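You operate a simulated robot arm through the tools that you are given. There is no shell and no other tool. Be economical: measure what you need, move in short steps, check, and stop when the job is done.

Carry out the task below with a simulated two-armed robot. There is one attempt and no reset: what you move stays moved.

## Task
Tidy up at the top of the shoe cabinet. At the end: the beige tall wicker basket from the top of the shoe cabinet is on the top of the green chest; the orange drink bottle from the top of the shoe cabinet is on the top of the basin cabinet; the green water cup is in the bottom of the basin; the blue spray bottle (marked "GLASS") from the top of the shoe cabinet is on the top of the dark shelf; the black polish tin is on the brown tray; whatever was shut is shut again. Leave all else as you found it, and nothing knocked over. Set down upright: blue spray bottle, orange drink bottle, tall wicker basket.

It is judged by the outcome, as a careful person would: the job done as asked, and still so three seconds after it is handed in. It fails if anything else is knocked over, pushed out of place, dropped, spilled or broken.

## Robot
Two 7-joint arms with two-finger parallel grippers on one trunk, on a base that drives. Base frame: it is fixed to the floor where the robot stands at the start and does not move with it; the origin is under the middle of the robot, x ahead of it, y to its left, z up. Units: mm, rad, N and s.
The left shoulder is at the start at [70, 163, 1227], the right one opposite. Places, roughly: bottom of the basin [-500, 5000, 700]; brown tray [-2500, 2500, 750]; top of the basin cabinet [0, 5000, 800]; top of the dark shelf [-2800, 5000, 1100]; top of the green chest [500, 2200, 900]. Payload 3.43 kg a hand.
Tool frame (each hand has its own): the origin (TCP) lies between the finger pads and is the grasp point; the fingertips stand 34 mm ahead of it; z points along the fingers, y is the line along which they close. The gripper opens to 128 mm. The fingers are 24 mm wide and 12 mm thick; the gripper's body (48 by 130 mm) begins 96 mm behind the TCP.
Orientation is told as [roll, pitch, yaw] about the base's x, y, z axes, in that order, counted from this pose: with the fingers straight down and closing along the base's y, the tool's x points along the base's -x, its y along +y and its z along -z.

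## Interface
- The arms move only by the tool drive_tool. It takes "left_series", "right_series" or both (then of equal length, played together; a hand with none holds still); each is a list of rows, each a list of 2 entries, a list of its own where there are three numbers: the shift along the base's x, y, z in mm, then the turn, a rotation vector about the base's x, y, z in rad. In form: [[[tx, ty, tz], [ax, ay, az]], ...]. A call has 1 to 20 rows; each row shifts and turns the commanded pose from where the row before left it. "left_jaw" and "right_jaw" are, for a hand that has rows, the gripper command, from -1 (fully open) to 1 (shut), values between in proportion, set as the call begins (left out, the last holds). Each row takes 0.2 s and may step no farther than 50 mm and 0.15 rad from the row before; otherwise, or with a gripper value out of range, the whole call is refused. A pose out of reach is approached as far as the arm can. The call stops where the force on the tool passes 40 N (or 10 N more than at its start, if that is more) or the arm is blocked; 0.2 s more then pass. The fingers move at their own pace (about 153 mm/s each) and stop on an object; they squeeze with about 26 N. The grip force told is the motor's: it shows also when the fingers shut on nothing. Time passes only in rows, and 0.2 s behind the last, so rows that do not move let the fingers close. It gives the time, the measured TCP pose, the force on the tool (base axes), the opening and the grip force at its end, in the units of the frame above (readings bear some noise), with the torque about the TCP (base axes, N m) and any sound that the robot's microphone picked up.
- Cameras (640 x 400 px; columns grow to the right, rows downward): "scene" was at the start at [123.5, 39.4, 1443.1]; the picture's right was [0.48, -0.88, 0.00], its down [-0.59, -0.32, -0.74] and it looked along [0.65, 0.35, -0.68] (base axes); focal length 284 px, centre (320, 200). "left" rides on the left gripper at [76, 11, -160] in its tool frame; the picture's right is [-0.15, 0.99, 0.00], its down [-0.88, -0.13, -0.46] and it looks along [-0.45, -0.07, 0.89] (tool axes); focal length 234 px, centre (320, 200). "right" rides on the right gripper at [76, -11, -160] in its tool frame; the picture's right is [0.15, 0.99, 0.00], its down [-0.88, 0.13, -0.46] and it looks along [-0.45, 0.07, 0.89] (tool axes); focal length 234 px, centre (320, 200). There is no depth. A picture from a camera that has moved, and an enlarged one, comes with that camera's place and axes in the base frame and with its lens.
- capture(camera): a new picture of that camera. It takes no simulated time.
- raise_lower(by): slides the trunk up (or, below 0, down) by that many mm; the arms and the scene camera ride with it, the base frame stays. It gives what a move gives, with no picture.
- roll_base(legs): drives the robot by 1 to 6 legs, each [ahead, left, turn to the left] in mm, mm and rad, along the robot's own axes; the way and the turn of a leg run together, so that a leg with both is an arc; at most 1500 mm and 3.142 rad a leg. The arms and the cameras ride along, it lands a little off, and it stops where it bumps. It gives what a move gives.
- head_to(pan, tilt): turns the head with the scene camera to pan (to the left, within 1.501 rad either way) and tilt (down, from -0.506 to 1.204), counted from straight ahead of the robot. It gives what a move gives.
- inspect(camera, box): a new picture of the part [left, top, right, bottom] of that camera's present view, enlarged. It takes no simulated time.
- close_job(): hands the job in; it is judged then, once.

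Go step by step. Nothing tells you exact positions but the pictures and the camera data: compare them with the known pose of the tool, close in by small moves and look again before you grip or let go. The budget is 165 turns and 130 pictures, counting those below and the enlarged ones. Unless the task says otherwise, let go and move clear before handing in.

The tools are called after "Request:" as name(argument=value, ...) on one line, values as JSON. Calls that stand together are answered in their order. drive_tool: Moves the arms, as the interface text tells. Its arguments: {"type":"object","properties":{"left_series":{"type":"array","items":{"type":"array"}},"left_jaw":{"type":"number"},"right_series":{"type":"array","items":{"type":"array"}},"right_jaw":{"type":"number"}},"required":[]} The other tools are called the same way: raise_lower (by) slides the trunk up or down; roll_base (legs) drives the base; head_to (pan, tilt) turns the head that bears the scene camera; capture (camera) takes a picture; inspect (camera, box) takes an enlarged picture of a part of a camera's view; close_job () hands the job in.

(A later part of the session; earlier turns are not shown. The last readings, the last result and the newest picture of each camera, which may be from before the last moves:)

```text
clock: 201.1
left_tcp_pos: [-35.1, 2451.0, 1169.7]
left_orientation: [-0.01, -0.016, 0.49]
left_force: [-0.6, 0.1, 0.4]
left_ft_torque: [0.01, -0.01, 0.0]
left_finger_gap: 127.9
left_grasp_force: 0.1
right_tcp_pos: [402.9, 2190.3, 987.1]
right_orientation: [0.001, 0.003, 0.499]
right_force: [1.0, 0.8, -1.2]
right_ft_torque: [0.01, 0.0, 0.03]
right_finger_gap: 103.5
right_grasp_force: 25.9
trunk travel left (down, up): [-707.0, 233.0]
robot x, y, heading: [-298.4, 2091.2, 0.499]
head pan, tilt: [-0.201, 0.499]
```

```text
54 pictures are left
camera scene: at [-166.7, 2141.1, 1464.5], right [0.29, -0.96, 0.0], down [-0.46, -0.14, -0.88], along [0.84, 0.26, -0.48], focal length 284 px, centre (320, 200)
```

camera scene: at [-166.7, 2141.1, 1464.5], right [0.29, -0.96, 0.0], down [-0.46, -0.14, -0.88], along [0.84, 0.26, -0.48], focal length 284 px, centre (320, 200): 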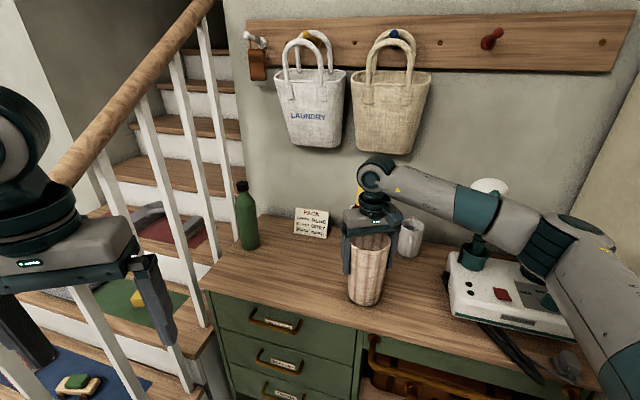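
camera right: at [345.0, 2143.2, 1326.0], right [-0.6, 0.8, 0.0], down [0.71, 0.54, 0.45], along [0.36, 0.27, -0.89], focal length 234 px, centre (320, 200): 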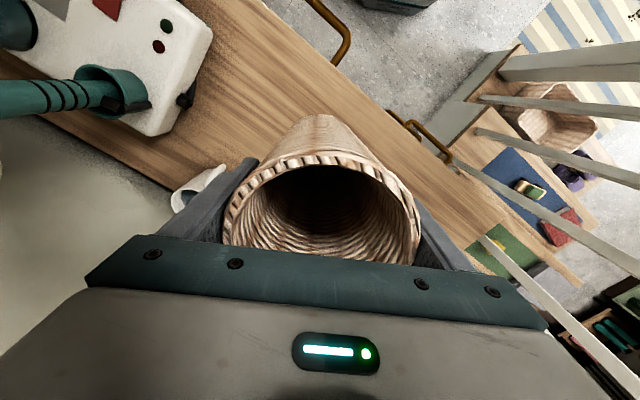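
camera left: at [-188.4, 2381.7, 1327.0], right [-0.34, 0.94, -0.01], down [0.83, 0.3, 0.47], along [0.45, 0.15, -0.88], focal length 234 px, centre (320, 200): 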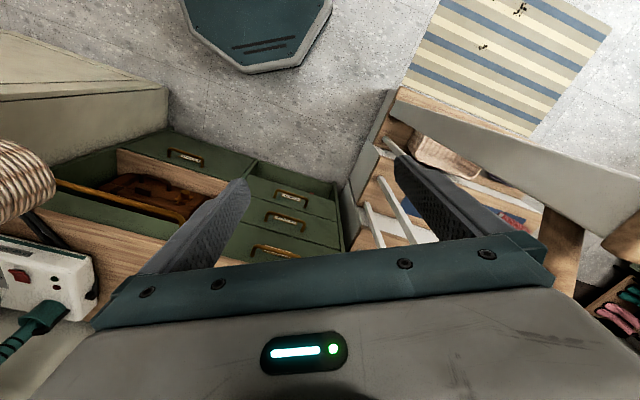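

Request:
drive_tool(right_series=[[[0, 0, -4], [0, 0, 0]], [[0, 0, -4], [0, 0, 0]]])

Request:
drive_tool(right_series=[[[0, 0, -4], [0, 0, 0]], [[0, 0, -4], [0, 0, 0]]])

Request:
drive_tool(right_series=[[[0, 0, -4], [0, 0, 0]], [[0, 0, -4], [0, 0, 0]]])

Request:
inspect(camera="scene", box=[300, 210, 440, 340])

```text
clock: 201.7
left_tcp_pos: [-36.0, 2449.8, 1170.1]
left_orientation: [-0.008, -0.018, 0.491]
left_force: [-0.8, -0.7, 0.1]
left_ft_torque: [-0.04, 0.01, 0.04]
left_finger_gap: 127.9
left_grasp_force: 0.0
right_tcp_pos: [403.3, 2190.1, 980.3]
right_orientation: [0.002, 0.001, 0.498]
right_force: [0.3, -0.6, 2.9]
right_ft_torque: [0.13, -0.02, -0.01]
right_finger_gap: 103.6
right_grasp_force: 26.1
trunk travel left (down, up): [-707.0, 233.0]
robot x, y, heading: [-298.2, 2089.7, 0.504]
head pan, tilt: [-0.201, 0.499]
```

```text
clock: 202.3
left_tcp_pos: [-36.7, 2451.2, 1169.7]
left_orientation: [-0.01, -0.017, 0.491]
left_force: [0.4, 0.5, -0.8]
left_ft_torque: [0.02, 0.0, 0.02]
left_finger_gap: 127.7
left_grasp_force: 0.0
right_tcp_pos: [401.4, 2191.4, 974.3]
right_orientation: [0.002, -0.002, 0.501]
right_force: [4.6, -0.5, 23.8]
right_ft_torque: [-0.14, 0.41, -0.12]
right_finger_gap: 104.2
right_grasp_force: 25.7
trunk travel left (down, up): [-707.0, 233.0]
robot x, y, heading: [-299.0, 2092.5, 0.501]
head pan, tilt: [-0.201, 0.499]
```

```text
clock: 202.9
left_tcp_pos: [-37.5, 2449.3, 1170.7]
left_orientation: [-0.011, -0.017, 0.493]
left_force: [0.3, -0.6, -0.1]
left_ft_torque: [0.01, 0.03, 0.04]
left_finger_gap: 128.0
left_grasp_force: 0.0
right_tcp_pos: [402.3, 2191.3, 965.1]
right_orientation: [0.001, 0.001, 0.498]
right_force: [2.6, 1.2, 23.4]
right_ft_torque: [-0.23, 0.33, -0.05]
right_finger_gap: 103.2
right_grasp_force: 26.0
trunk travel left (down, up): [-707.0, 233.0]
robot x, y, heading: [-295.8, 2093.4, 0.497]
head pan, tilt: [-0.201, 0.499]
```

```text
3.08 times, centred on (370, 275) of scene
camera zoom: at [-169.3, 2140.9, 1464.8], right [0.29, -0.96, 0.0], down [-0.46, -0.14, -0.88], along [0.84, 0.26, -0.48], focal length 874 px, centre (166, -31)
```

zoom: 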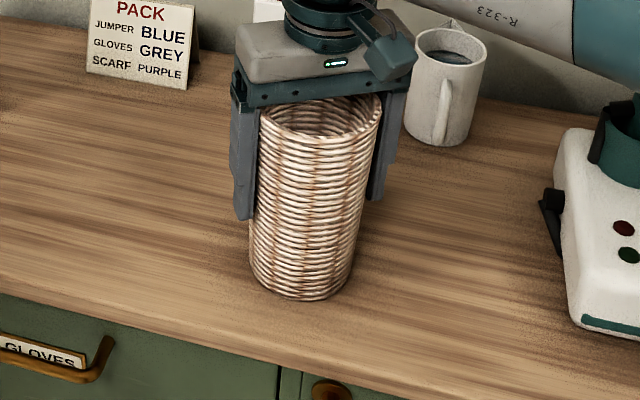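

The basket stands on the chest. Easing off, opening fully and rising straight up.

Request:
drive_tool(right_series=[[[0, 0, 4], [0, 0, 0]]])

Request:
drive_tool(right_series=[[[0, 0, 0], [0, 0, 0]], [[0, 0, 0], [0, 0, 0]], [[0, 0, 0], [0, 0, 0]], [[0, 0, 15], [0, 0, 0]], [[0, 0, 35], [0, 0, 0]], [[0, 0, 40], [0, 0, 0]], [[0, 0, 40], [0, 0, 0]], [[0, 0, 40], [0, 0, 0]], [[0, 0, 40], [0, 0, 0]]], right_jaw=-1)

Request:
capture(camera="scene")

```text
clock: 203.3
left_tcp_pos: [-36.3, 2450.6, 1168.7]
left_orientation: [-0.01, -0.015, 0.492]
left_force: [-0.6, 0.8, -0.1]
left_ft_torque: [0.05, -0.01, -0.04]
left_finger_gap: 127.9
left_grasp_force: 0.1
right_tcp_pos: [402.7, 2190.6, 965.7]
right_orientation: [0.001, 0.006, 0.5]
right_force: [0.1, 2.2, 2.1]
right_ft_torque: [0.21, 0.13, 0.01]
right_finger_gap: 103.3
right_grasp_force: 25.9
trunk travel left (down, up): [-707.0, 233.0]
robot x, y, heading: [-298.5, 2085.3, 0.504]
head pan, tilt: [-0.201, 0.499]
```

```text
clock: 205.3
left_tcp_pos: [-36.5, 2451.3, 1168.9]
left_orientation: [-0.009, -0.015, 0.492]
left_force: [-0.6, 0.0, 0.3]
left_ft_torque: [-0.01, -0.01, -0.01]
left_finger_gap: 128.0
left_grasp_force: 0.0
right_tcp_pos: [401.7, 2190.6, 1177.3]
right_orientation: [0.003, 0.003, 0.499]
right_force: [0.0, -1.0, -0.3]
right_ft_torque: [0.01, 0.01, -0.02]
right_finger_gap: 128.1
right_grasp_force: 0.1
trunk travel left (down, up): [-707.0, 233.0]
robot x, y, heading: [-298.5, 2095.8, 0.502]
head pan, tilt: [-0.201, 0.499]
```

```text
52 pictures are left
camera scene: at [-167.9, 2141.4, 1464.5], right [0.29, -0.96, 0.0], down [-0.46, -0.14, -0.88], along [0.84, 0.26, -0.48], focal length 284 px, centre (320, 200)
```

scene: 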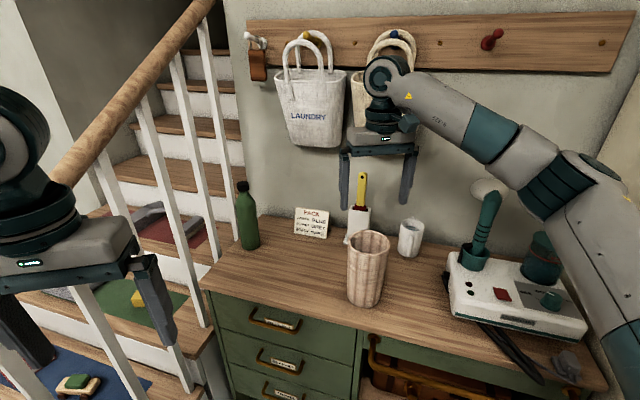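

The basket is upright on the chest. Retracting, and driving back to the shoe cabinet for the spray bottle (right hand) and the black tin (left hand).

Request:
drive_tool(right_series=[[[-40, -14, 0], [0, 0, 0]], [[-40, -14, 0], [0, 0, 0]], [[-40, -14, 0], [0, 0, 0]], [[-40, -14, 0], [0, 0, 0]], [[-40, -14, 0], [0, 0, 0]], [[-40, -14, 0], [0, 0, 0]], [[-38, -10, 0], [0, 0, 0]]])

Request:
roll_base(legs=[[-540, 0, 0], [0, 0, -0.6], [78, -777, 0], [78, -777, 0], [500, 50, 0]])

Request:
head_to(pan=0.1, tilt=0.7)

Request:
capture(camera="scene")

```text
clock: 206.9
left_tcp_pos: [-36.5, 2450.8, 1170.1]
left_orientation: [-0.011, -0.016, 0.492]
left_force: [0.6, -0.2, 0.3]
left_ft_torque: [-0.04, -0.01, -0.03]
left_finger_gap: 127.9
left_grasp_force: 0.1
right_tcp_pos: [122.1, 2096.2, 1177.2]
right_orientation: [-0.001, 0.004, 0.499]
right_force: [-0.7, 0.0, 0.0]
right_ft_torque: [-0.01, -0.02, 0.02]
right_finger_gap: 127.8
right_grasp_force: 0.1
trunk travel left (down, up): [-707.0, 233.0]
robot x, y, heading: [-298.1, 2089.2, 0.5]
head pan, tilt: [-0.201, 0.499]
```

```text
clock: 221.9
left_tcp_pos: [151.5, 419.4, 1168.8]
left_orientation: [-0.009, -0.017, -0.104]
left_force: [0.4, 0.2, 0.1]
left_ft_torque: [0.0, -0.02, 0.0]
left_finger_gap: 128.1
left_grasp_force: 0.0
right_tcp_pos: [83.8, 35.0, 1178.4]
right_orientation: [0.003, 0.003, -0.098]
right_force: [0.9, 0.8, -0.9]
right_ft_torque: [0.0, 0.0, 0.02]
right_finger_gap: 127.8
right_grasp_force: 0.1
trunk travel left (down, up): [-707.0, 233.0]
robot x, y, heading: [-267.5, 270.2, -0.102]
head pan, tilt: [-0.201, 0.499]
```

```text
clock: 222.7
left_tcp_pos: [151.4, 418.1, 1169.5]
left_orientation: [-0.009, -0.017, -0.105]
left_force: [-0.5, 1.3, 0.1]
left_ft_torque: [0.01, -0.03, 0.0]
left_finger_gap: 127.8
left_grasp_force: 0.2
right_tcp_pos: [85.2, 36.5, 1177.6]
right_orientation: [0.002, 0.003, -0.097]
right_force: [0.1, -0.4, 0.8]
right_ft_torque: [-0.01, 0.0, 0.0]
right_finger_gap: 128.4
right_grasp_force: 0.1
trunk travel left (down, up): [-707.0, 233.0]
robot x, y, heading: [-269.5, 270.9, -0.095]
head pan, tilt: [0.099, 0.7]
```

```text
51 pictures are left
camera scene: at [-132.6, 263.3, 1446.8], right [0.0, -1.0, 0.0], down [-0.64, 0.0, -0.77], along [0.77, 0.0, -0.64], focal length 284 px, centre (320, 200)
```

scene: 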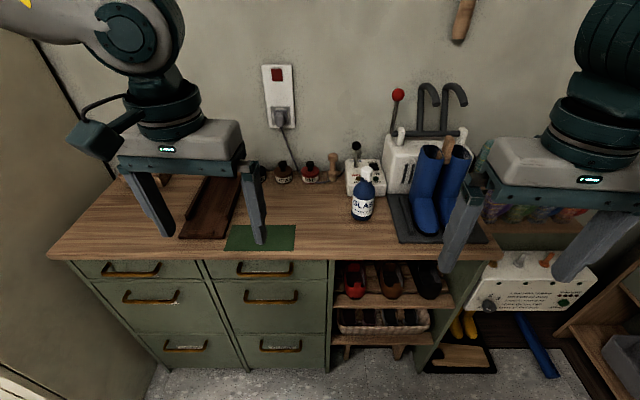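

Moving up to the table.

Request:
roll_base(legs=[[260, 26, 0]])

Request:
head_to(pan=0.1, tilt=0.75)

Request:
capture(camera="scene")

Request:
capture(camera="right")

Request:
capture(camera="left")

```text
clock: 224.6
left_tcp_pos: [411.4, 419.5, 1169.6]
left_orientation: [-0.009, -0.017, -0.106]
left_force: [-0.3, -0.8, 0.7]
left_ft_torque: [0.0, 0.04, 0.02]
left_finger_gap: 128.0
left_grasp_force: 0.0
right_tcp_pos: [344.5, 37.0, 1176.7]
right_orientation: [0.002, 0.002, -0.096]
right_force: [0.6, 0.0, -0.1]
right_ft_torque: [-0.01, 0.06, 0.0]
right_finger_gap: 128.0
right_grasp_force: 0.0
trunk travel left (down, up): [-707.0, 233.0]
robot x, y, heading: [-6.6, 265.6, -0.1]
head pan, tilt: [0.099, 0.7]
```

```text
clock: 225.2
left_tcp_pos: [413.6, 417.9, 1168.6]
left_orientation: [-0.008, -0.014, -0.105]
left_force: [-0.1, 0.1, -0.9]
left_ft_torque: [0.0, 0.02, -0.03]
left_finger_gap: 128.1
left_grasp_force: 0.0
right_tcp_pos: [344.6, 38.3, 1177.9]
right_orientation: [0.003, 0.003, -0.097]
right_force: [0.1, -0.3, 0.9]
right_ft_torque: [-0.04, -0.03, -0.01]
right_finger_gap: 128.1
right_grasp_force: 0.0
trunk travel left (down, up): [-707.0, 233.0]
robot x, y, heading: [-6.5, 271.2, -0.095]
head pan, tilt: [0.099, 0.75]
```

```text
50 pictures are left
camera scene: at [126.9, 264.4, 1442.5], right [0.0, -1.0, 0.0], down [-0.68, 0.0, -0.73], along [0.73, 0.0, -0.68], focal length 284 px, centre (320, 200)
```

scene: 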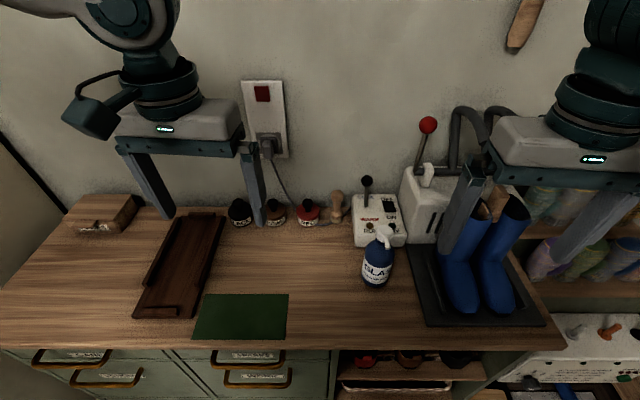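

```text
49 pictures are left
camera right: at [270.4, 32.5, 1336.7], right [-0.05, 1.0, 0.0], down [0.89, 0.04, 0.45], along [0.45, 0.02, -0.89], focal length 234 px, centre (320, 200)
```

right: 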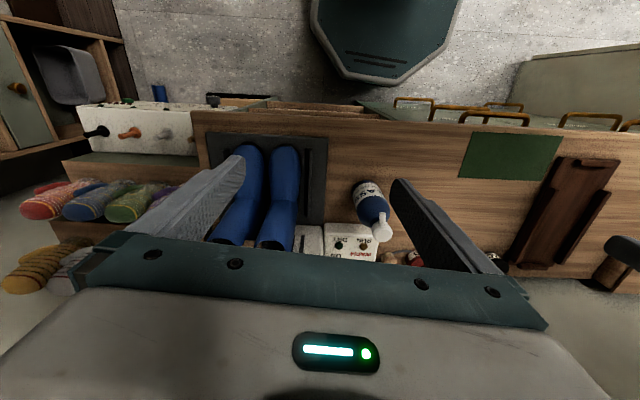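

```text
48 pictures are left
camera left: at [337.2, 440.4, 1327.1], right [0.25, 0.97, -0.01], down [0.85, -0.22, 0.47], along [0.45, -0.12, -0.88], focal length 234 px, centre (320, 200)
```

left: 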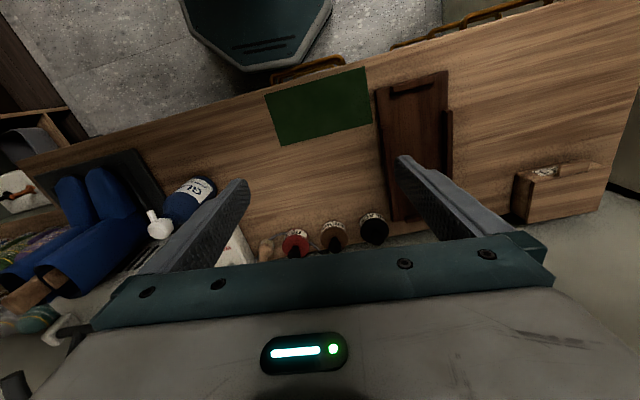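

The spray bottle's axis is at about [487, 140], top z≈1020; the black tin is at about [657, 480]. First the right hand goes above the spray bottle.

Request:
drive_tool(right_series=[[[36, 26, 0], [0, 0, 0]], [[36, 26, 0], [0, 0, 0]], [[36, 25, 0], [0, 0, 0]], [[34, 25, 0], [0, 0, 0]], [[0, 0, -40], [0, 0, 0]], [[0, 0, -40], [0, 0, 0]]], right_jaw=-0.6)

Request:
capture(camera="right")

Request:
inspect(camera="scene", box=[300, 160, 480, 320])

```text
clock: 226.6
left_tcp_pos: [413.2, 417.9, 1168.7]
left_orientation: [-0.009, -0.015, -0.104]
left_force: [0.1, 0.5, -0.4]
left_ft_torque: [-0.02, 0.0, 0.01]
left_finger_gap: 128.2
left_grasp_force: 0.1
right_tcp_pos: [488.0, 138.6, 1097.2]
right_orientation: [0.002, 0.0, -0.097]
right_force: [-0.3, -0.2, 0.7]
right_ft_torque: [0.03, 0.02, -0.03]
right_finger_gap: 102.6
right_grasp_force: 0.0
trunk travel left (down, up): [-707.0, 233.0]
robot x, y, heading: [-6.1, 266.3, -0.099]
head pan, tilt: [0.099, 0.75]
```

```text
47 pictures are left
camera right: at [412.2, 133.5, 1257.0], right [-0.05, 1.0, 0.0], down [0.89, 0.04, 0.45], along [0.45, 0.02, -0.89], focal length 234 px, centre (320, 200)
```

right: 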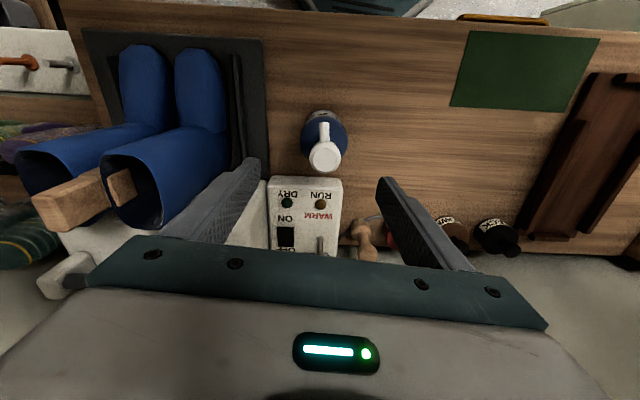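

```text
2.50 times, centred on (390, 240) of scene
camera zoom: at [127.0, 263.8, 1442.6], right [0.0, -1.0, 0.0], down [-0.68, 0.0, -0.73], along [0.73, 0.0, -0.68], focal length 710 px, centre (145, 100)
```

zoom: 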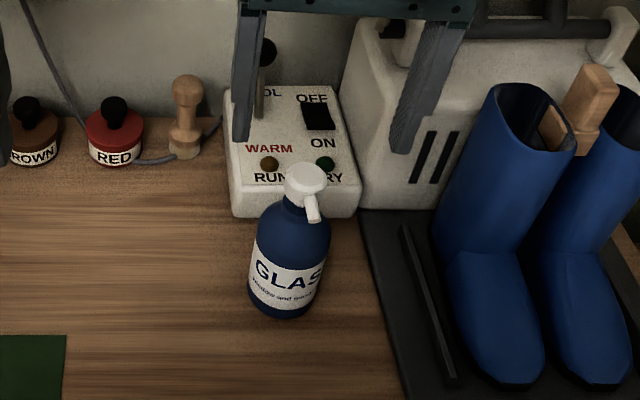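

The cap's axis is about [479, 141]; adjusting by −9 mm in x and descending around the bottle body.

Request:
drive_tool(right_series=[[[-9, 2, -20], [0, 0, 0]], [[0, 0, -35], [0, 0, 0]], [[0, 0, -35], [0, 0, 0]], [[0, 0, -35], [0, 0, 0]], [[0, 0, -30], [0, 0, 0]]])

Request:
inspect(camera="scene", box=[300, 160, 480, 320])

Request:
drive_tool(right_series=[[[0, 0, 0], [0, 0, 0]], [[0, 0, 0], [0, 0, 0]], [[0, 0, 0], [0, 0, 0]]], right_jaw=1)

```text
clock: 227.8
left_tcp_pos: [413.7, 419.4, 1168.9]
left_orientation: [-0.009, -0.015, -0.104]
left_force: [0.8, -1.5, -1.1]
left_ft_torque: [0.02, -0.02, 0.0]
left_finger_gap: 128.0
left_grasp_force: 0.0
right_tcp_pos: [477.9, 142.2, 941.8]
right_orientation: [0.0, 0.004, -0.096]
right_force: [0.0, 0.4, -0.1]
right_ft_torque: [-0.04, 0.02, -0.03]
right_finger_gap: 102.3
right_grasp_force: 0.0
trunk travel left (down, up): [-707.0, 233.0]
robot x, y, heading: [-7.7, 265.3, -0.099]
head pan, tilt: [0.099, 0.75]
```

```text
2.50 times, centred on (390, 240) of scene
camera zoom: at [126.8, 264.4, 1442.5], right [0.0, -1.0, 0.0], down [-0.68, 0.0, -0.73], along [0.73, 0.0, -0.68], focal length 710 px, centre (145, 100)
```

zoom: 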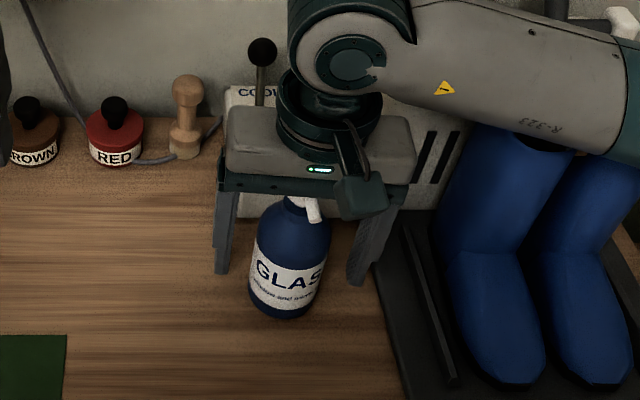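

```text
clock: 228.6
left_tcp_pos: [412.5, 418.0, 1169.1]
left_orientation: [-0.008, -0.017, -0.104]
left_force: [-0.8, -1.3, 0.3]
left_ft_torque: [0.0, 0.0, -0.04]
left_finger_gap: 127.8
left_grasp_force: 0.0
right_tcp_pos: [477.9, 141.1, 942.1]
right_orientation: [0.002, 0.003, -0.095]
right_force: [-1.1, 0.4, 0.7]
right_ft_torque: [0.02, -0.03, 0.0]
right_finger_gap: 58.9
right_grasp_force: 26.5
trunk travel left (down, up): [-707.0, 233.0]
robot x, y, heading: [-7.2, 271.9, -0.098]
head pan, tilt: [0.099, 0.75]
```

Gripped. Lifting straight up, and then pulling back toward the robot.

Request:
drive_tool(right_series=[[[0, 0, 15], [0, 0, 0]], [[0, 0, 35], [0, 0, 0]], [[0, 0, 40], [0, 0, 0]], [[0, 0, 40], [0, 0, 0]], [[0, 0, 40], [0, 0, 0]], [[0, 0, 40], [0, 0, 0]], [[-30, -10, 30], [0, 0, 0]], [[-40, -15, 10], [0, 0, 0]], [[-30, -25, 0], [0, 0, 0]], [[-20, -25, 0], [0, 0, 0]]])

Request:
drive_tool(left_series=[[[40, 10, -10], [0, 0, 0]], [[40, 10, -10], [0, 0, 0]], [[40, 10, -10], [0, 0, 0]], [[40, 10, -10], [0, 0, 0]], [[40, 10, -10], [0, 0, 0]], [[40, 10, -10], [0, 0, 0]]], left_jaw=-0.35)

Request:
capture(camera="left")

Request:
capture(camera="scene")

```text
clock: 230.8
left_tcp_pos: [412.4, 418.2, 1170.2]
left_orientation: [-0.008, -0.017, -0.104]
left_force: [0.2, 0.0, -1.3]
left_ft_torque: [-0.02, -0.01, 0.01]
left_finger_gap: 128.1
left_grasp_force: 0.1
right_tcp_pos: [357.4, 65.1, 1192.7]
right_orientation: [0.002, 0.003, -0.097]
right_force: [-0.8, -0.4, -2.5]
right_ft_torque: [0.0, 0.02, -0.01]
right_finger_gap: 58.8
right_grasp_force: 25.9
trunk travel left (down, up): [-707.0, 233.0]
robot x, y, heading: [-7.7, 269.5, -0.095]
head pan, tilt: [0.099, 0.75]
```

```text
clock: 232.2
left_tcp_pos: [655.7, 480.0, 1108.4]
left_orientation: [-0.009, -0.013, -0.105]
left_force: [0.1, 0.1, 0.5]
left_ft_torque: [-0.03, 0.0, 0.01]
left_finger_gap: 86.3
left_grasp_force: 0.1
right_tcp_pos: [361.8, 65.7, 1191.9]
right_orientation: [0.001, 0.005, -0.096]
right_force: [-0.3, 0.1, -2.5]
right_ft_torque: [-0.03, 0.06, -0.03]
right_finger_gap: 58.8
right_grasp_force: 25.8
trunk travel left (down, up): [-707.0, 233.0]
robot x, y, heading: [-9.2, 270.8, -0.097]
head pan, tilt: [0.099, 0.75]
```

```text
44 pictures are left
camera left: at [579.4, 500.7, 1267.0], right [0.25, 0.97, -0.01], down [0.86, -0.22, 0.47], along [0.45, -0.12, -0.88], focal length 234 px, centre (320, 200)
```

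left: 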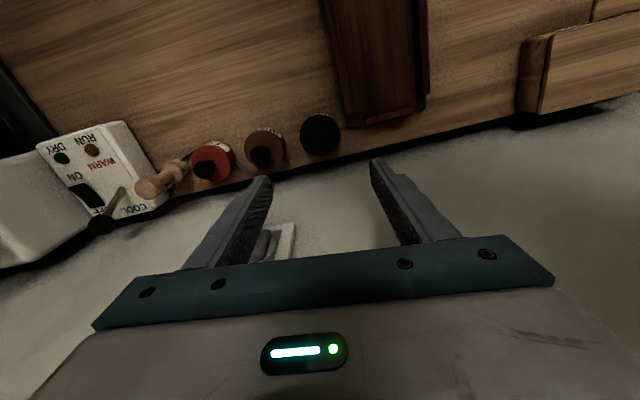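

```text
43 pictures are left
camera scene: at [128.9, 264.8, 1442.3], right [0.0, -1.0, 0.0], down [-0.68, 0.0, -0.73], along [0.73, 0.0, -0.68], focal length 284 px, centre (320, 200)
```

scene: 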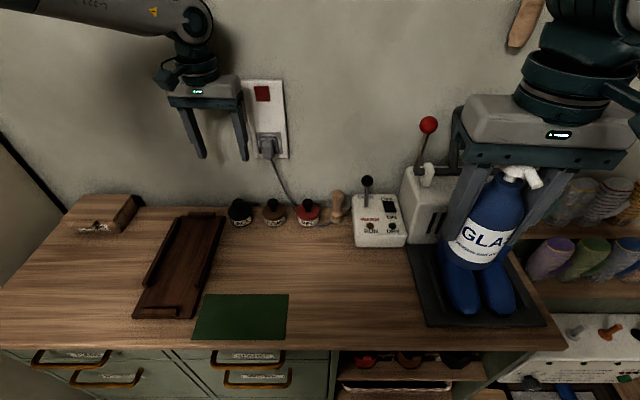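

The left hand is above the tin, but the dark rack's corner is close on its +y side. I'll lower the trunk and rotate the hand −0.5 rad so the fingers straddle the tin diagonally, clear of the rack and the brown tin.

Request:
raise_lower(by=-60)

Request:
drive_tool(left_series=[[[0, 0, -10], [0, 0, -0.125]], [[0, 0, -10], [0, 0, -0.125]], [[0, 0, -10], [0, 0, -0.125]], [[0, 0, -10], [0, 0, -0.125]]], left_jaw=-0.25)

Request:
capture(camera="left")

Request:
inspect(camera="scene", box=[150, 100, 330, 240])

```text
clock: 233.2
left_tcp_pos: [653.8, 479.8, 1050.6]
left_orientation: [-0.009, -0.016, -0.105]
left_force: [0.0, -0.5, -0.4]
left_ft_torque: [-0.04, -0.01, -0.03]
left_finger_gap: 86.4
left_grasp_force: 0.2
right_tcp_pos: [359.3, 65.4, 1132.9]
right_orientation: [0.002, 0.002, -0.095]
right_force: [-0.4, 1.0, -2.6]
right_ft_torque: [0.04, 0.0, -0.06]
right_finger_gap: 58.5
right_grasp_force: 26.4
trunk travel left (down, up): [-647.0, 293.0]
robot x, y, heading: [-4.5, 266.2, -0.093]
head pan, tilt: [0.099, 0.75]
```

```text
clock: 234.2
left_tcp_pos: [651.8, 478.5, 1010.5]
left_orientation: [-0.01, -0.015, -0.607]
left_force: [-0.4, 0.1, -0.2]
left_ft_torque: [0.02, -0.02, -0.02]
left_finger_gap: 79.9
left_grasp_force: 0.1
right_tcp_pos: [359.8, 65.8, 1132.1]
right_orientation: [0.001, 0.006, -0.095]
right_force: [-0.3, 0.2, -3.4]
right_ft_torque: [-0.02, 0.01, 0.01]
right_finger_gap: 58.7
right_grasp_force: 26.1
trunk travel left (down, up): [-647.0, 293.0]
robot x, y, heading: [-8.1, 271.2, -0.1]
head pan, tilt: [0.099, 0.75]
```

```text
42 pictures are left
camera left: at [596.6, 534.4, 1168.3], right [0.68, 0.73, -0.01], down [0.64, -0.6, 0.47], along [0.34, -0.33, -0.88], focal length 234 px, centre (320, 200)
```

left: 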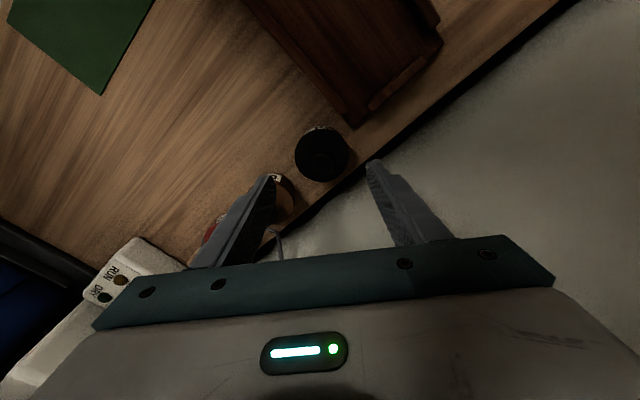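

```text
2.86 times, centred on (240, 170) of scene
camera zoom: at [127.1, 264.5, 1382.5], right [0.0, -1.0, 0.0], down [-0.68, 0.0, -0.73], along [0.73, 0.0, -0.68], focal length 812 px, centre (549, 286)
```

zoom: 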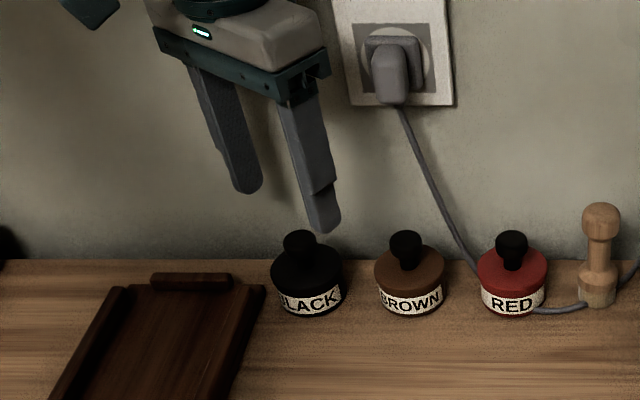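

The tin is centred laterally between the fingers. Small correction (+4, +2), then descending to z≈916 and closing.

Request:
drive_tool(left_series=[[[4, 2, -30], [0, 0, 0]], [[0, 0, -30], [0, 0, 0]]])

Request:
capture(camera="left")

Request:
inspect(camera="scene", box=[150, 100, 330, 240])

```text
clock: 234.8
left_tcp_pos: [657.0, 481.3, 950.0]
left_orientation: [-0.009, -0.016, -0.604]
left_force: [0.4, 0.9, -0.3]
left_ft_torque: [0.0, 0.02, 0.01]
left_finger_gap: 80.3
left_grasp_force: 0.0
right_tcp_pos: [358.8, 66.4, 1131.9]
right_orientation: [0.001, 0.003, -0.096]
right_force: [0.7, 0.1, -3.5]
right_ft_torque: [0.0, 0.05, -0.03]
right_finger_gap: 58.7
right_grasp_force: 26.3
trunk travel left (down, up): [-647.0, 293.0]
robot x, y, heading: [-5.9, 266.5, -0.098]
head pan, tilt: [0.099, 0.75]
```

```text
40 pictures are left
camera left: at [600.3, 535.8, 1108.3], right [0.68, 0.73, -0.01], down [0.65, -0.6, 0.47], along [0.34, -0.33, -0.88], focal length 234 px, centre (320, 200)
```

left: 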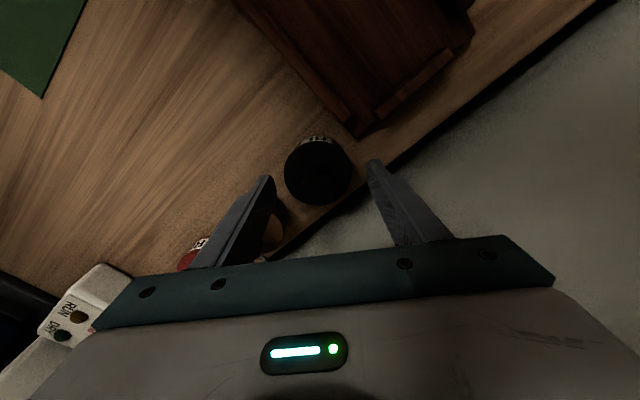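

```text
2.86 times, centred on (240, 170) of scene
camera zoom: at [127.3, 264.6, 1382.5], right [0.0, -1.0, 0.0], down [-0.68, 0.0, -0.73], along [0.73, 0.0, -0.68], focal length 812 px, centre (549, 286)
```

zoom: 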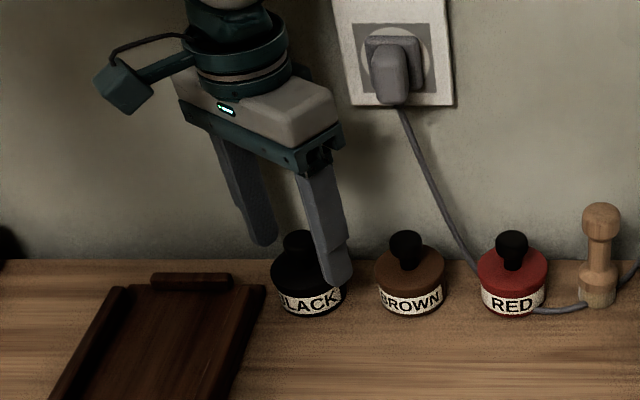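

Request:
drive_tool(left_series=[[[-2, 0, -17], [0, 0, 0]], [[0, 0, -17], [0, 0, 0]]])

Request:
drive_tool(left_series=[[[0, 0, 0], [0, 0, 0]], [[0, 0, 0], [0, 0, 0]], [[0, 0, 0], [0, 0, 0]]], left_jaw=1)

Request:
inspect(camera="scene", box=[150, 100, 330, 240])

```text
clock: 235.4
left_tcp_pos: [656.3, 480.5, 915.9]
left_orientation: [-0.008, -0.018, -0.605]
left_force: [-0.5, 0.0, -0.2]
left_ft_torque: [-0.02, 0.0, -0.01]
left_finger_gap: 79.8
left_grasp_force: 0.0
right_tcp_pos: [358.6, 66.7, 1131.4]
right_orientation: [0.002, 0.002, -0.096]
right_force: [-0.3, 0.8, -3.2]
right_ft_torque: [-0.05, 0.02, -0.02]
right_finger_gap: 58.5
right_grasp_force: 25.4
trunk travel left (down, up): [-647.0, 293.0]
robot x, y, heading: [-10.2, 269.4, -0.094]
head pan, tilt: [0.099, 0.75]
```

```text
clock: 236.2
left_tcp_pos: [654.4, 481.6, 916.4]
left_orientation: [-0.008, -0.018, -0.606]
left_force: [-0.6, 0.1, 0.1]
left_ft_torque: [0.01, -0.03, -0.02]
left_finger_gap: 60.2
left_grasp_force: 26.2
right_tcp_pos: [358.9, 65.3, 1132.5]
right_orientation: [0.002, 0.003, -0.096]
right_force: [0.1, 0.3, -3.2]
right_ft_torque: [-0.02, -0.02, 0.04]
right_finger_gap: 58.5
right_grasp_force: 25.6
trunk travel left (down, up): [-647.0, 293.0]
robot x, y, heading: [-10.8, 267.2, -0.103]
head pan, tilt: [0.099, 0.75]
```

```text
2.86 times, centred on (240, 170) of scene
camera zoom: at [126.6, 264.3, 1382.5], right [0.0, -1.0, 0.0], down [-0.68, 0.0, -0.73], along [0.73, 0.0, -0.68], focal length 812 px, centre (549, 286)
```

zoom: 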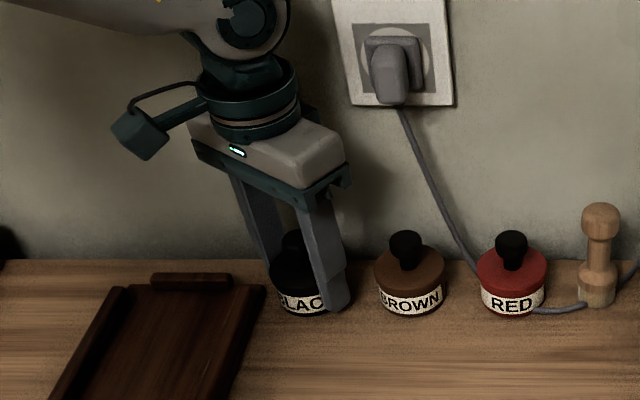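

Gripped (60 mm). Lifting the tin, retracting it towards the robot, and turning the hand back.

Request:
drive_tool(left_series=[[[0, 0, 15], [0, 0, 0]], [[0, 0, 30], [0, 0, 0]], [[0, 0, 40], [0, 0, 0]], [[0, 0, 40], [0, 0, 0]], [[0, 0, 40], [0, 0, 0]], [[-40, -10, 10], [0, 0, 0.1]], [[-40, -10, 0], [0, 0, 0.1]], [[-40, -10, 0], [0, 0, 0.1]], [[-40, -10, 0], [0, 0, 0.1]], [[-40, -10, 0], [0, 0, 0.1]]])

Request:
roll_base(legs=[[-800, 0, 0], [0, 0, 3.14], [0, -1100, 0], [0, -1000, 0]])

Request:
head_to(pan=0.0, tilt=0.3)

Request:
capture(camera="scene")

```text
clock: 238.4
left_tcp_pos: [452.8, 430.0, 1093.0]
left_orientation: [-0.008, -0.018, -0.103]
left_force: [-0.1, -0.9, -0.8]
left_ft_torque: [0.01, 0.01, 0.02]
left_finger_gap: 60.4
left_grasp_force: 26.6
right_tcp_pos: [356.9, 66.6, 1131.9]
right_orientation: [0.001, 0.001, -0.097]
right_force: [-0.2, 0.3, -2.6]
right_ft_torque: [-0.01, -0.05, -0.02]
right_finger_gap: 58.5
right_grasp_force: 26.2
trunk travel left (down, up): [-647.0, 293.0]
robot x, y, heading: [-5.3, 267.7, -0.102]
head pan, tilt: [0.099, 0.75]
heard: snap
```

```text
clock: 260.1
left_tcp_pos: [-1077.3, 2278.2, 1090.1]
left_orientation: [-0.01, -0.016, 3.043]
left_force: [0.3, -0.7, -2.1]
left_ft_torque: [-0.05, 0.02, 0.01]
left_finger_gap: 60.1
left_grasp_force: 26.6
right_tcp_pos: [-983.2, 2641.9, 1131.3]
right_orientation: [0.001, 0.004, 3.05]
right_force: [0.1, 0.2, -2.8]
right_ft_torque: [-0.06, 0.0, 0.05]
right_finger_gap: 58.5
right_grasp_force: 25.9
trunk travel left (down, up): [-647.0, 293.0]
robot x, y, heading: [-612.6, 2439.0, 3.051]
head pan, tilt: [0.099, 0.75]
```

```text
clock: 261.0
left_tcp_pos: [-1078.4, 2277.1, 1091.1]
left_orientation: [-0.008, -0.016, 3.044]
left_force: [0.0, 0.5, -1.6]
left_ft_torque: [0.0, -0.02, 0.0]
left_finger_gap: 60.3
left_grasp_force: 25.5
right_tcp_pos: [-983.9, 2642.7, 1132.7]
right_orientation: [0.001, 0.002, 3.05]
right_force: [0.2, 0.3, -2.4]
right_ft_torque: [0.02, -0.03, 0.0]
right_finger_gap: 58.3
right_grasp_force: 26.4
trunk travel left (down, up): [-647.0, 293.0]
robot x, y, heading: [-618.6, 2441.3, 3.052]
head pan, tilt: [0.0, 0.3]
```

```text
37 pictures are left
camera scene: at [-760.6, 2454.2, 1422.8], right [0.09, 1.0, 0.0], down [0.3, -0.03, -0.95], along [-0.95, 0.09, -0.3], focal length 284 px, centre (320, 200)
```

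scene: 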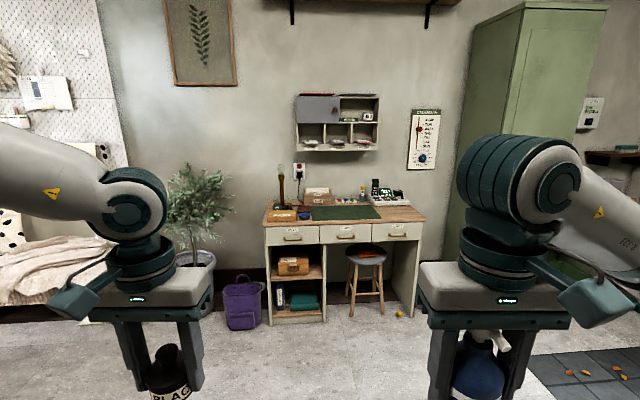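

A "snap" was heard while lifting the tin. I'll check the tin in the left hand, and look ahead to the desk with the tray.

Request:
inspect(camera="left", box=[200, 80, 440, 240])

Request:
inspect(camera="scene", box=[100, 300, 260, 400])

Request:
inspect(camera="scene", box=[250, 160, 440, 280])

```text
2.50 times, centred on (320, 160) of left
camera zoom: at [-1000.4, 2256.9, 1249.6], right [-0.24, -0.97, -0.01], down [-0.86, 0.21, 0.47], along [-0.46, 0.12, -0.88], focal length 585 px, centre (320, 300)
```

zoom: 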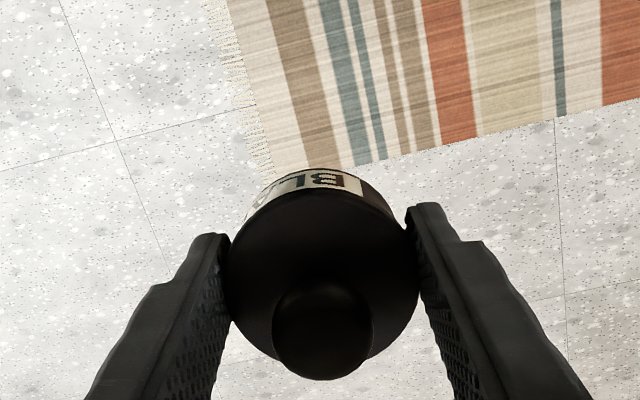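

```text
4.00 times, centred on (180, 350) of scene
camera zoom: at [-760.6, 2454.2, 1422.8], right [0.09, 1.0, 0.0], down [0.3, -0.03, -0.95], along [-0.95, 0.09, -0.3], focal length 1137 px, centre (880, -400)
```

zoom: 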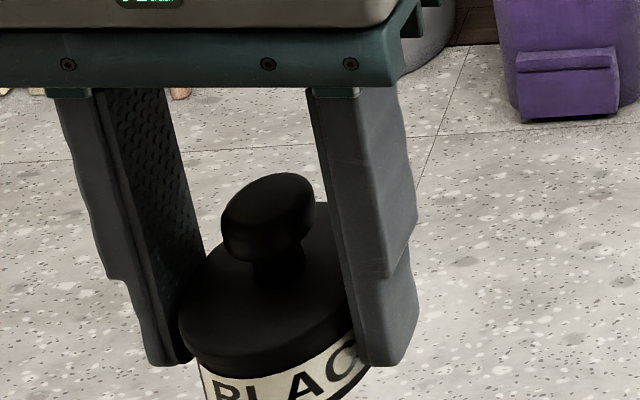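

```text
3.33 times, centred on (345, 220) of scene
camera zoom: at [-760.6, 2454.2, 1422.8], right [0.09, 1.0, 0.0], down [0.3, -0.03, -0.95], along [-0.95, 0.09, -0.3], focal length 947 px, centre (237, 133)
```

zoom: 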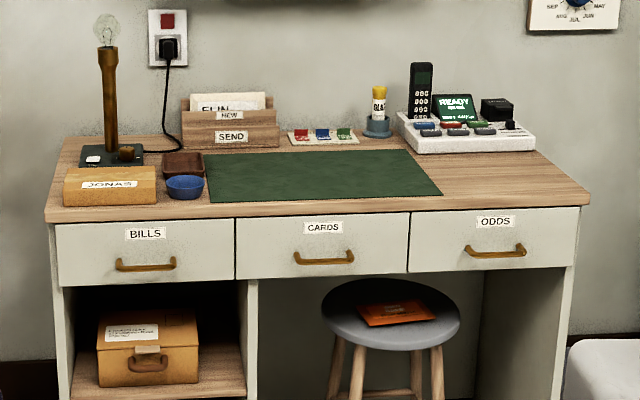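

The tin is intact with its lid on. The brown tray is the small one on the desk near [-2590, 2516], between the JONAS box, blue bowl, lamp and SEND rack. I'll drive up to the desk and look closely.

Request:
roll_base(legs=[[0, 0, 0.09], [1180, -215, 0]])

Request:
raise_lower(by=-110)

Request:
head_to(pan=0.15, tilt=0.6)

Request:
capture(camera="scene")

Request:
inspect(camera="scene", box=[180, 90, 380, 230])

```text
clock: 267.6
left_tcp_pos: [-2239.1, 2445.1, 1091.9]
left_orientation: [-0.009, -0.015, 3.136]
left_force: [-0.1, 0.9, -1.2]
left_ft_torque: [-0.02, 0.03, 0.01]
left_finger_gap: 60.1
left_grasp_force: 26.5
right_tcp_pos: [-2179.5, 2818.0, 1132.6]
right_orientation: [0.003, 0.003, -3.139]
right_force: [0.9, 0.9, -2.5]
right_ft_torque: [-0.03, -0.03, 0.0]
right_finger_gap: 58.2
right_grasp_force: 25.6
trunk travel left (down, up): [-647.0, 293.0]
robot x, y, heading: [-1796.8, 2649.2, -3.137]
head pan, tilt: [0.0, 0.3]
```

```text
clock: 269.0
left_tcp_pos: [-2238.2, 2446.1, 981.7]
left_orientation: [-0.009, -0.018, 3.136]
left_force: [0.1, 0.3, -1.1]
left_ft_torque: [0.02, 0.0, 0.03]
left_finger_gap: 60.1
left_grasp_force: 26.0
right_tcp_pos: [-2180.3, 2817.8, 1022.8]
right_orientation: [0.002, 0.003, -3.139]
right_force: [0.7, 0.2, -3.8]
right_ft_torque: [0.01, 0.0, 0.0]
right_finger_gap: 58.2
right_grasp_force: 26.0
trunk travel left (down, up): [-537.0, 403.0]
robot x, y, heading: [-1796.0, 2655.4, -3.136]
head pan, tilt: [0.0, 0.3]
```

```text
clock: 269.8
left_tcp_pos: [-2238.8, 2445.3, 980.3]
left_orientation: [-0.009, -0.015, 3.135]
left_force: [-0.1, 0.1, -1.6]
left_ft_torque: [-0.02, 0.0, -0.03]
left_finger_gap: 59.9
left_grasp_force: 26.3
right_tcp_pos: [-2180.1, 2819.7, 1023.0]
right_orientation: [0.0, 0.002, -3.139]
right_force: [-0.2, 0.7, -2.5]
right_ft_torque: [0.0, -0.01, -0.02]
right_finger_gap: 58.2
right_grasp_force: 26.4
trunk travel left (down, up): [-537.0, 403.0]
robot x, y, heading: [-1797.6, 2654.1, -3.141]
head pan, tilt: [0.15, 0.6]
```

```text
33 pictures are left
camera scene: at [-1933.8, 2638.5, 1285.4], right [-0.15, 0.99, 0.0], down [0.56, 0.09, -0.83], along [-0.82, -0.13, -0.56], focal length 284 px, centre (320, 200)
```

scene: 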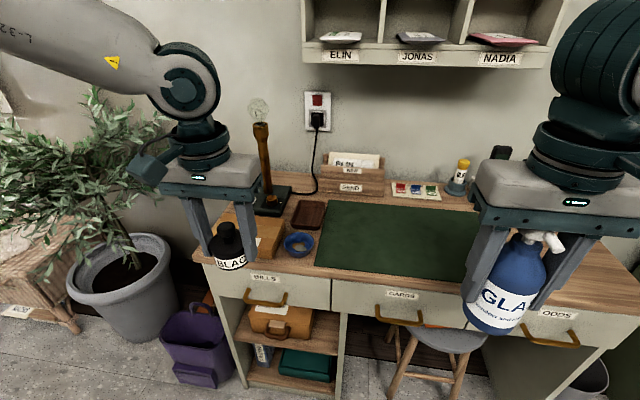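

```text
2.86 times, centred on (280, 160) of scene
camera zoom: at [-1933.8, 2638.5, 1285.4], right [-0.15, 0.99, 0.0], down [0.56, 0.09, -0.83], along [-0.82, -0.13, -0.56], focal length 812 px, centre (434, 314)
```

zoom: 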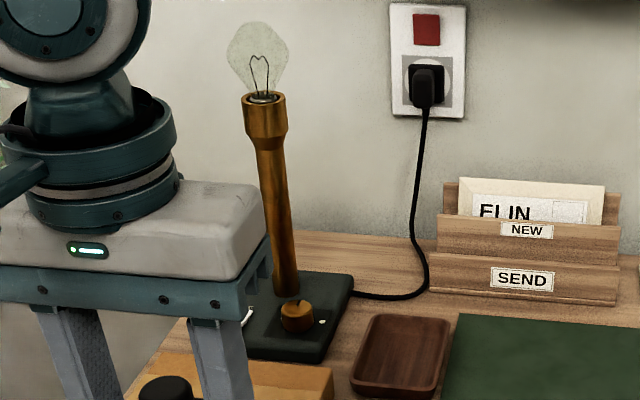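

Tray centre ≈ [-2556, 2510], about 75 mm wide in y by 118 mm deep in x, desk at z≈810. To keep the fingers inside the tray's length I need the hand closing along x, so I'll rotate the left hand by +90°.

Request:
drive_tool(left_series=[[[0, 0, 0], [0, 0, 0.143]], [[0, 0, 0], [0, 0, 0.143]], [[0, 0, 0], [0, 0, 0.143]], [[0, 0, 0], [0, 0, 0.143]], [[0, 0, 0], [0, 0, 0.143]], [[0, 0, 0], [0, 0, 0.143]], [[0, 0, 0], [0, 0, 0.143]], [[0, 0, 0], [0, 0, 0.143]], [[0, 0, 0], [0, 0, 0.143]], [[0, 0, 0], [0, 0, 0.143]], [[0, 0, 0], [0, 0, 0.143]]])

Request:
capture(camera="scene")

```text
clock: 272.2
left_tcp_pos: [-2238.7, 2445.3, 981.8]
left_orientation: [-0.009, -0.017, -1.572]
left_force: [-0.3, -0.9, -1.4]
left_ft_torque: [-0.01, -0.01, 0.0]
left_finger_gap: 60.3
left_grasp_force: 25.4
right_tcp_pos: [-2178.9, 2817.9, 1022.6]
right_orientation: [0.001, 0.002, -3.14]
right_force: [0.2, 0.5, -2.9]
right_ft_torque: [-0.01, 0.01, 0.0]
right_finger_gap: 58.4
right_grasp_force: 25.7
trunk travel left (down, up): [-537.0, 403.0]
robot x, y, heading: [-1795.3, 2651.8, -3.14]
head pan, tilt: [0.15, 0.6]
```

```text
31 pictures are left
camera scene: at [-1933.8, 2638.5, 1285.4], right [-0.15, 0.99, 0.0], down [0.56, 0.09, -0.82], along [-0.82, -0.13, -0.57], focal length 284 px, centre (320, 200)
```

scene: 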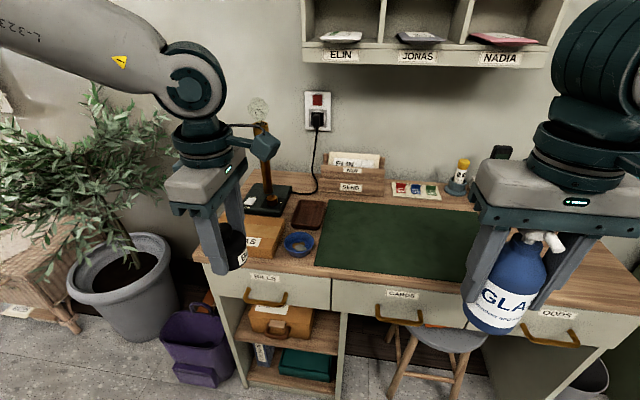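

Rotation achieved. Driving 180 mm closer, then moving the tin over the tray.

Request:
roll_base(legs=[[180, 0, 0]])

Request:
drive_tool(left_series=[[[-34, 16, 0], [0, 0, 0]], [[-34, 16, 0], [0, 0, 0]], [[-34, 16, 0], [0, 0, 0]], [[-34, 16, 0], [0, 0, 0]]])

Request:
head_to(pan=0.2, tilt=0.75)

Request:
capture(camera="left")

Request:
capture(camera="scene")

```text
clock: 273.7
left_tcp_pos: [-2420.4, 2444.6, 981.3]
left_orientation: [-0.01, -0.018, -1.574]
left_force: [0.2, 0.2, -0.9]
left_ft_torque: [0.0, 0.0, 0.03]
left_finger_gap: 60.0
left_grasp_force: 26.3
right_tcp_pos: [-2361.1, 2818.0, 1022.6]
right_orientation: [0.001, 0.004, -3.14]
right_force: [0.1, 0.0, -2.4]
right_ft_torque: [0.01, -0.06, 0.02]
right_finger_gap: 58.4
right_grasp_force: 26.2
trunk travel left (down, up): [-537.0, 403.0]
robot x, y, heading: [-1974.4, 2650.9, -3.14]
head pan, tilt: [0.15, 0.6]
```

```text
clock: 274.7
left_tcp_pos: [-2553.9, 2496.7, 979.0]
left_orientation: [-0.006, -0.015, -1.571]
left_force: [-0.5, 0.6, -2.1]
left_ft_torque: [0.02, -0.01, 0.0]
left_finger_gap: 60.3
left_grasp_force: 26.1
left hand out of reach, approached as far as the arm can: row 4
right_tcp_pos: [-2361.8, 2816.0, 1022.6]
right_orientation: [0.002, 0.006, -3.137]
right_force: [-0.3, -0.7, -3.6]
right_ft_torque: [-0.01, -0.02, -0.01]
right_finger_gap: 58.5
right_grasp_force: 26.0
trunk travel left (down, up): [-537.0, 403.0]
robot x, y, heading: [-1977.6, 2651.9, -3.139]
head pan, tilt: [0.15, 0.6]
```

```text
clock: 275.4
left_tcp_pos: [-2551.6, 2498.1, 980.6]
left_orientation: [-0.012, -0.015, -1.575]
left_force: [0.6, -0.7, -2.1]
left_ft_torque: [-0.03, -0.01, -0.01]
left_finger_gap: 60.0
left_grasp_force: 26.0
right_tcp_pos: [-2360.5, 2818.3, 1023.0]
right_orientation: [0.001, 0.003, -3.137]
right_force: [0.8, 0.3, -3.1]
right_ft_torque: [-0.01, -0.02, 0.0]
right_finger_gap: 58.5
right_grasp_force: 26.3
trunk travel left (down, up): [-537.0, 403.0]
robot x, y, heading: [-1979.8, 2649.5, -3.138]
head pan, tilt: [0.201, 0.75]
```

```text
30 pictures are left
camera left: at [-2537.6, 2576.9, 1138.6], right [0.99, -0.15, -0.01], down [-0.13, -0.87, 0.47], along [-0.08, -0.46, -0.88], focal length 234 px, centre (320, 200)
```

left: 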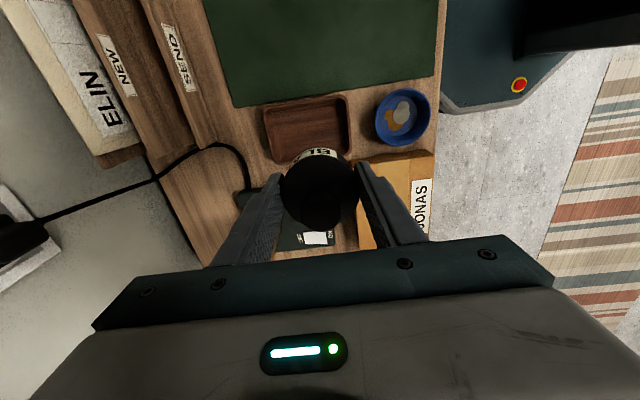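

```text
29 pictures are left
camera scene: at [-2108.2, 2634.8, 1272.6], right [-0.2, 0.98, 0.0], down [0.67, 0.14, -0.73], along [-0.72, -0.15, -0.68], focal length 284 px, centre (320, 200)
```

scene: 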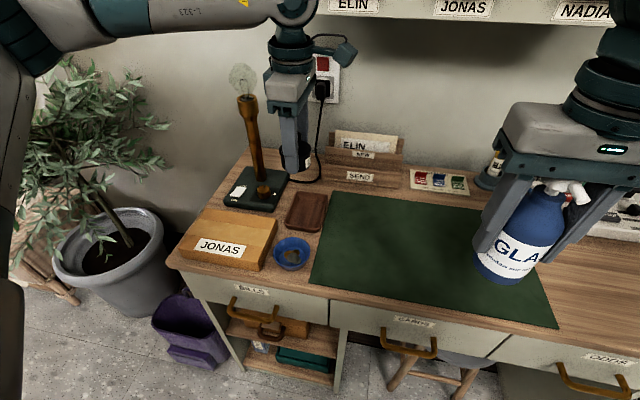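

The tray's centre refines to about [-2568, 2511]. I'll lower 55 mm first (improves reach), then shift onto the tray centre.

Request:
drive_tool(left_series=[[[0, 0, -30], [0, 0, 0]], [[0, 3, -25], [0, 0, 0]], [[-8, 5, 0], [0, 0, 0]], [[-8, 5, 0], [0, 0, 0]]])

Request:
capture(camera="left")

Request:
inspect(camera="scene", box=[220, 110, 400, 280])

```text
clock: 276.4
left_tcp_pos: [-2558.2, 2493.9, 927.3]
left_orientation: [-0.008, -0.015, -1.577]
left_force: [0.5, 0.1, -0.6]
left_ft_torque: [0.0, 0.03, 0.02]
left_finger_gap: 59.9
left_grasp_force: 25.9
left hand out of reach, approached as far as the arm can: row 2, 3, 4
right_tcp_pos: [-2360.5, 2818.6, 1023.3]
right_orientation: [0.001, 0.003, -3.138]
right_force: [-0.1, -0.1, -2.0]
right_ft_torque: [-0.02, -0.02, 0.02]
right_finger_gap: 58.0
right_grasp_force: 26.1
trunk travel left (down, up): [-537.0, 403.0]
robot x, y, heading: [-1975.5, 2649.9, -3.137]
head pan, tilt: [0.201, 0.75]
```

```text
28 pictures are left
camera left: at [-2543.7, 2571.9, 1085.9], right [0.99, -0.15, -0.01], down [-0.13, -0.87, 0.47], along [-0.08, -0.46, -0.88], focal length 234 px, centre (320, 200)
```

left: 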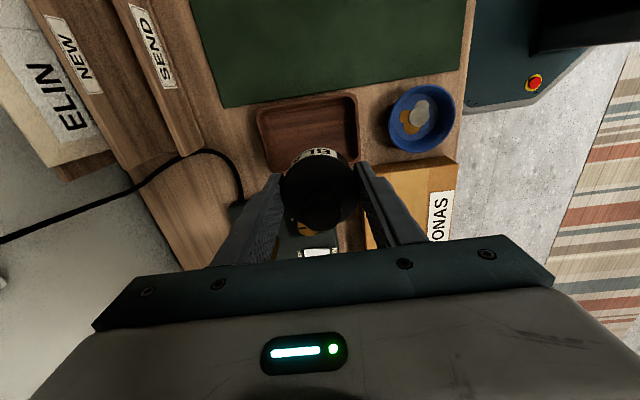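

```text
2.35 times, centred on (310, 195) of scene
camera zoom: at [-2108.6, 2634.6, 1272.5], right [-0.2, 0.98, 0.0], down [0.67, 0.14, -0.73], along [-0.72, -0.15, -0.68], focal length 669 px, centre (344, 212)
```

zoom: 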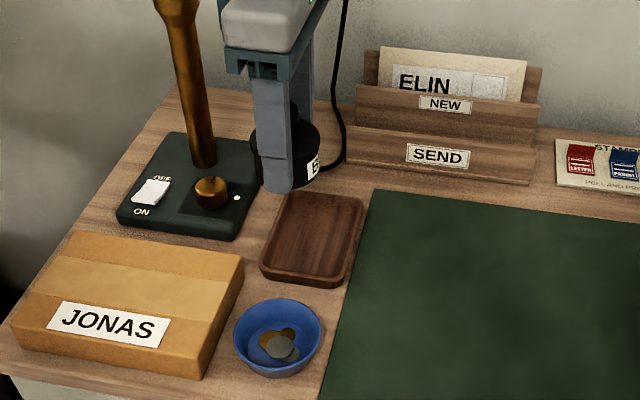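

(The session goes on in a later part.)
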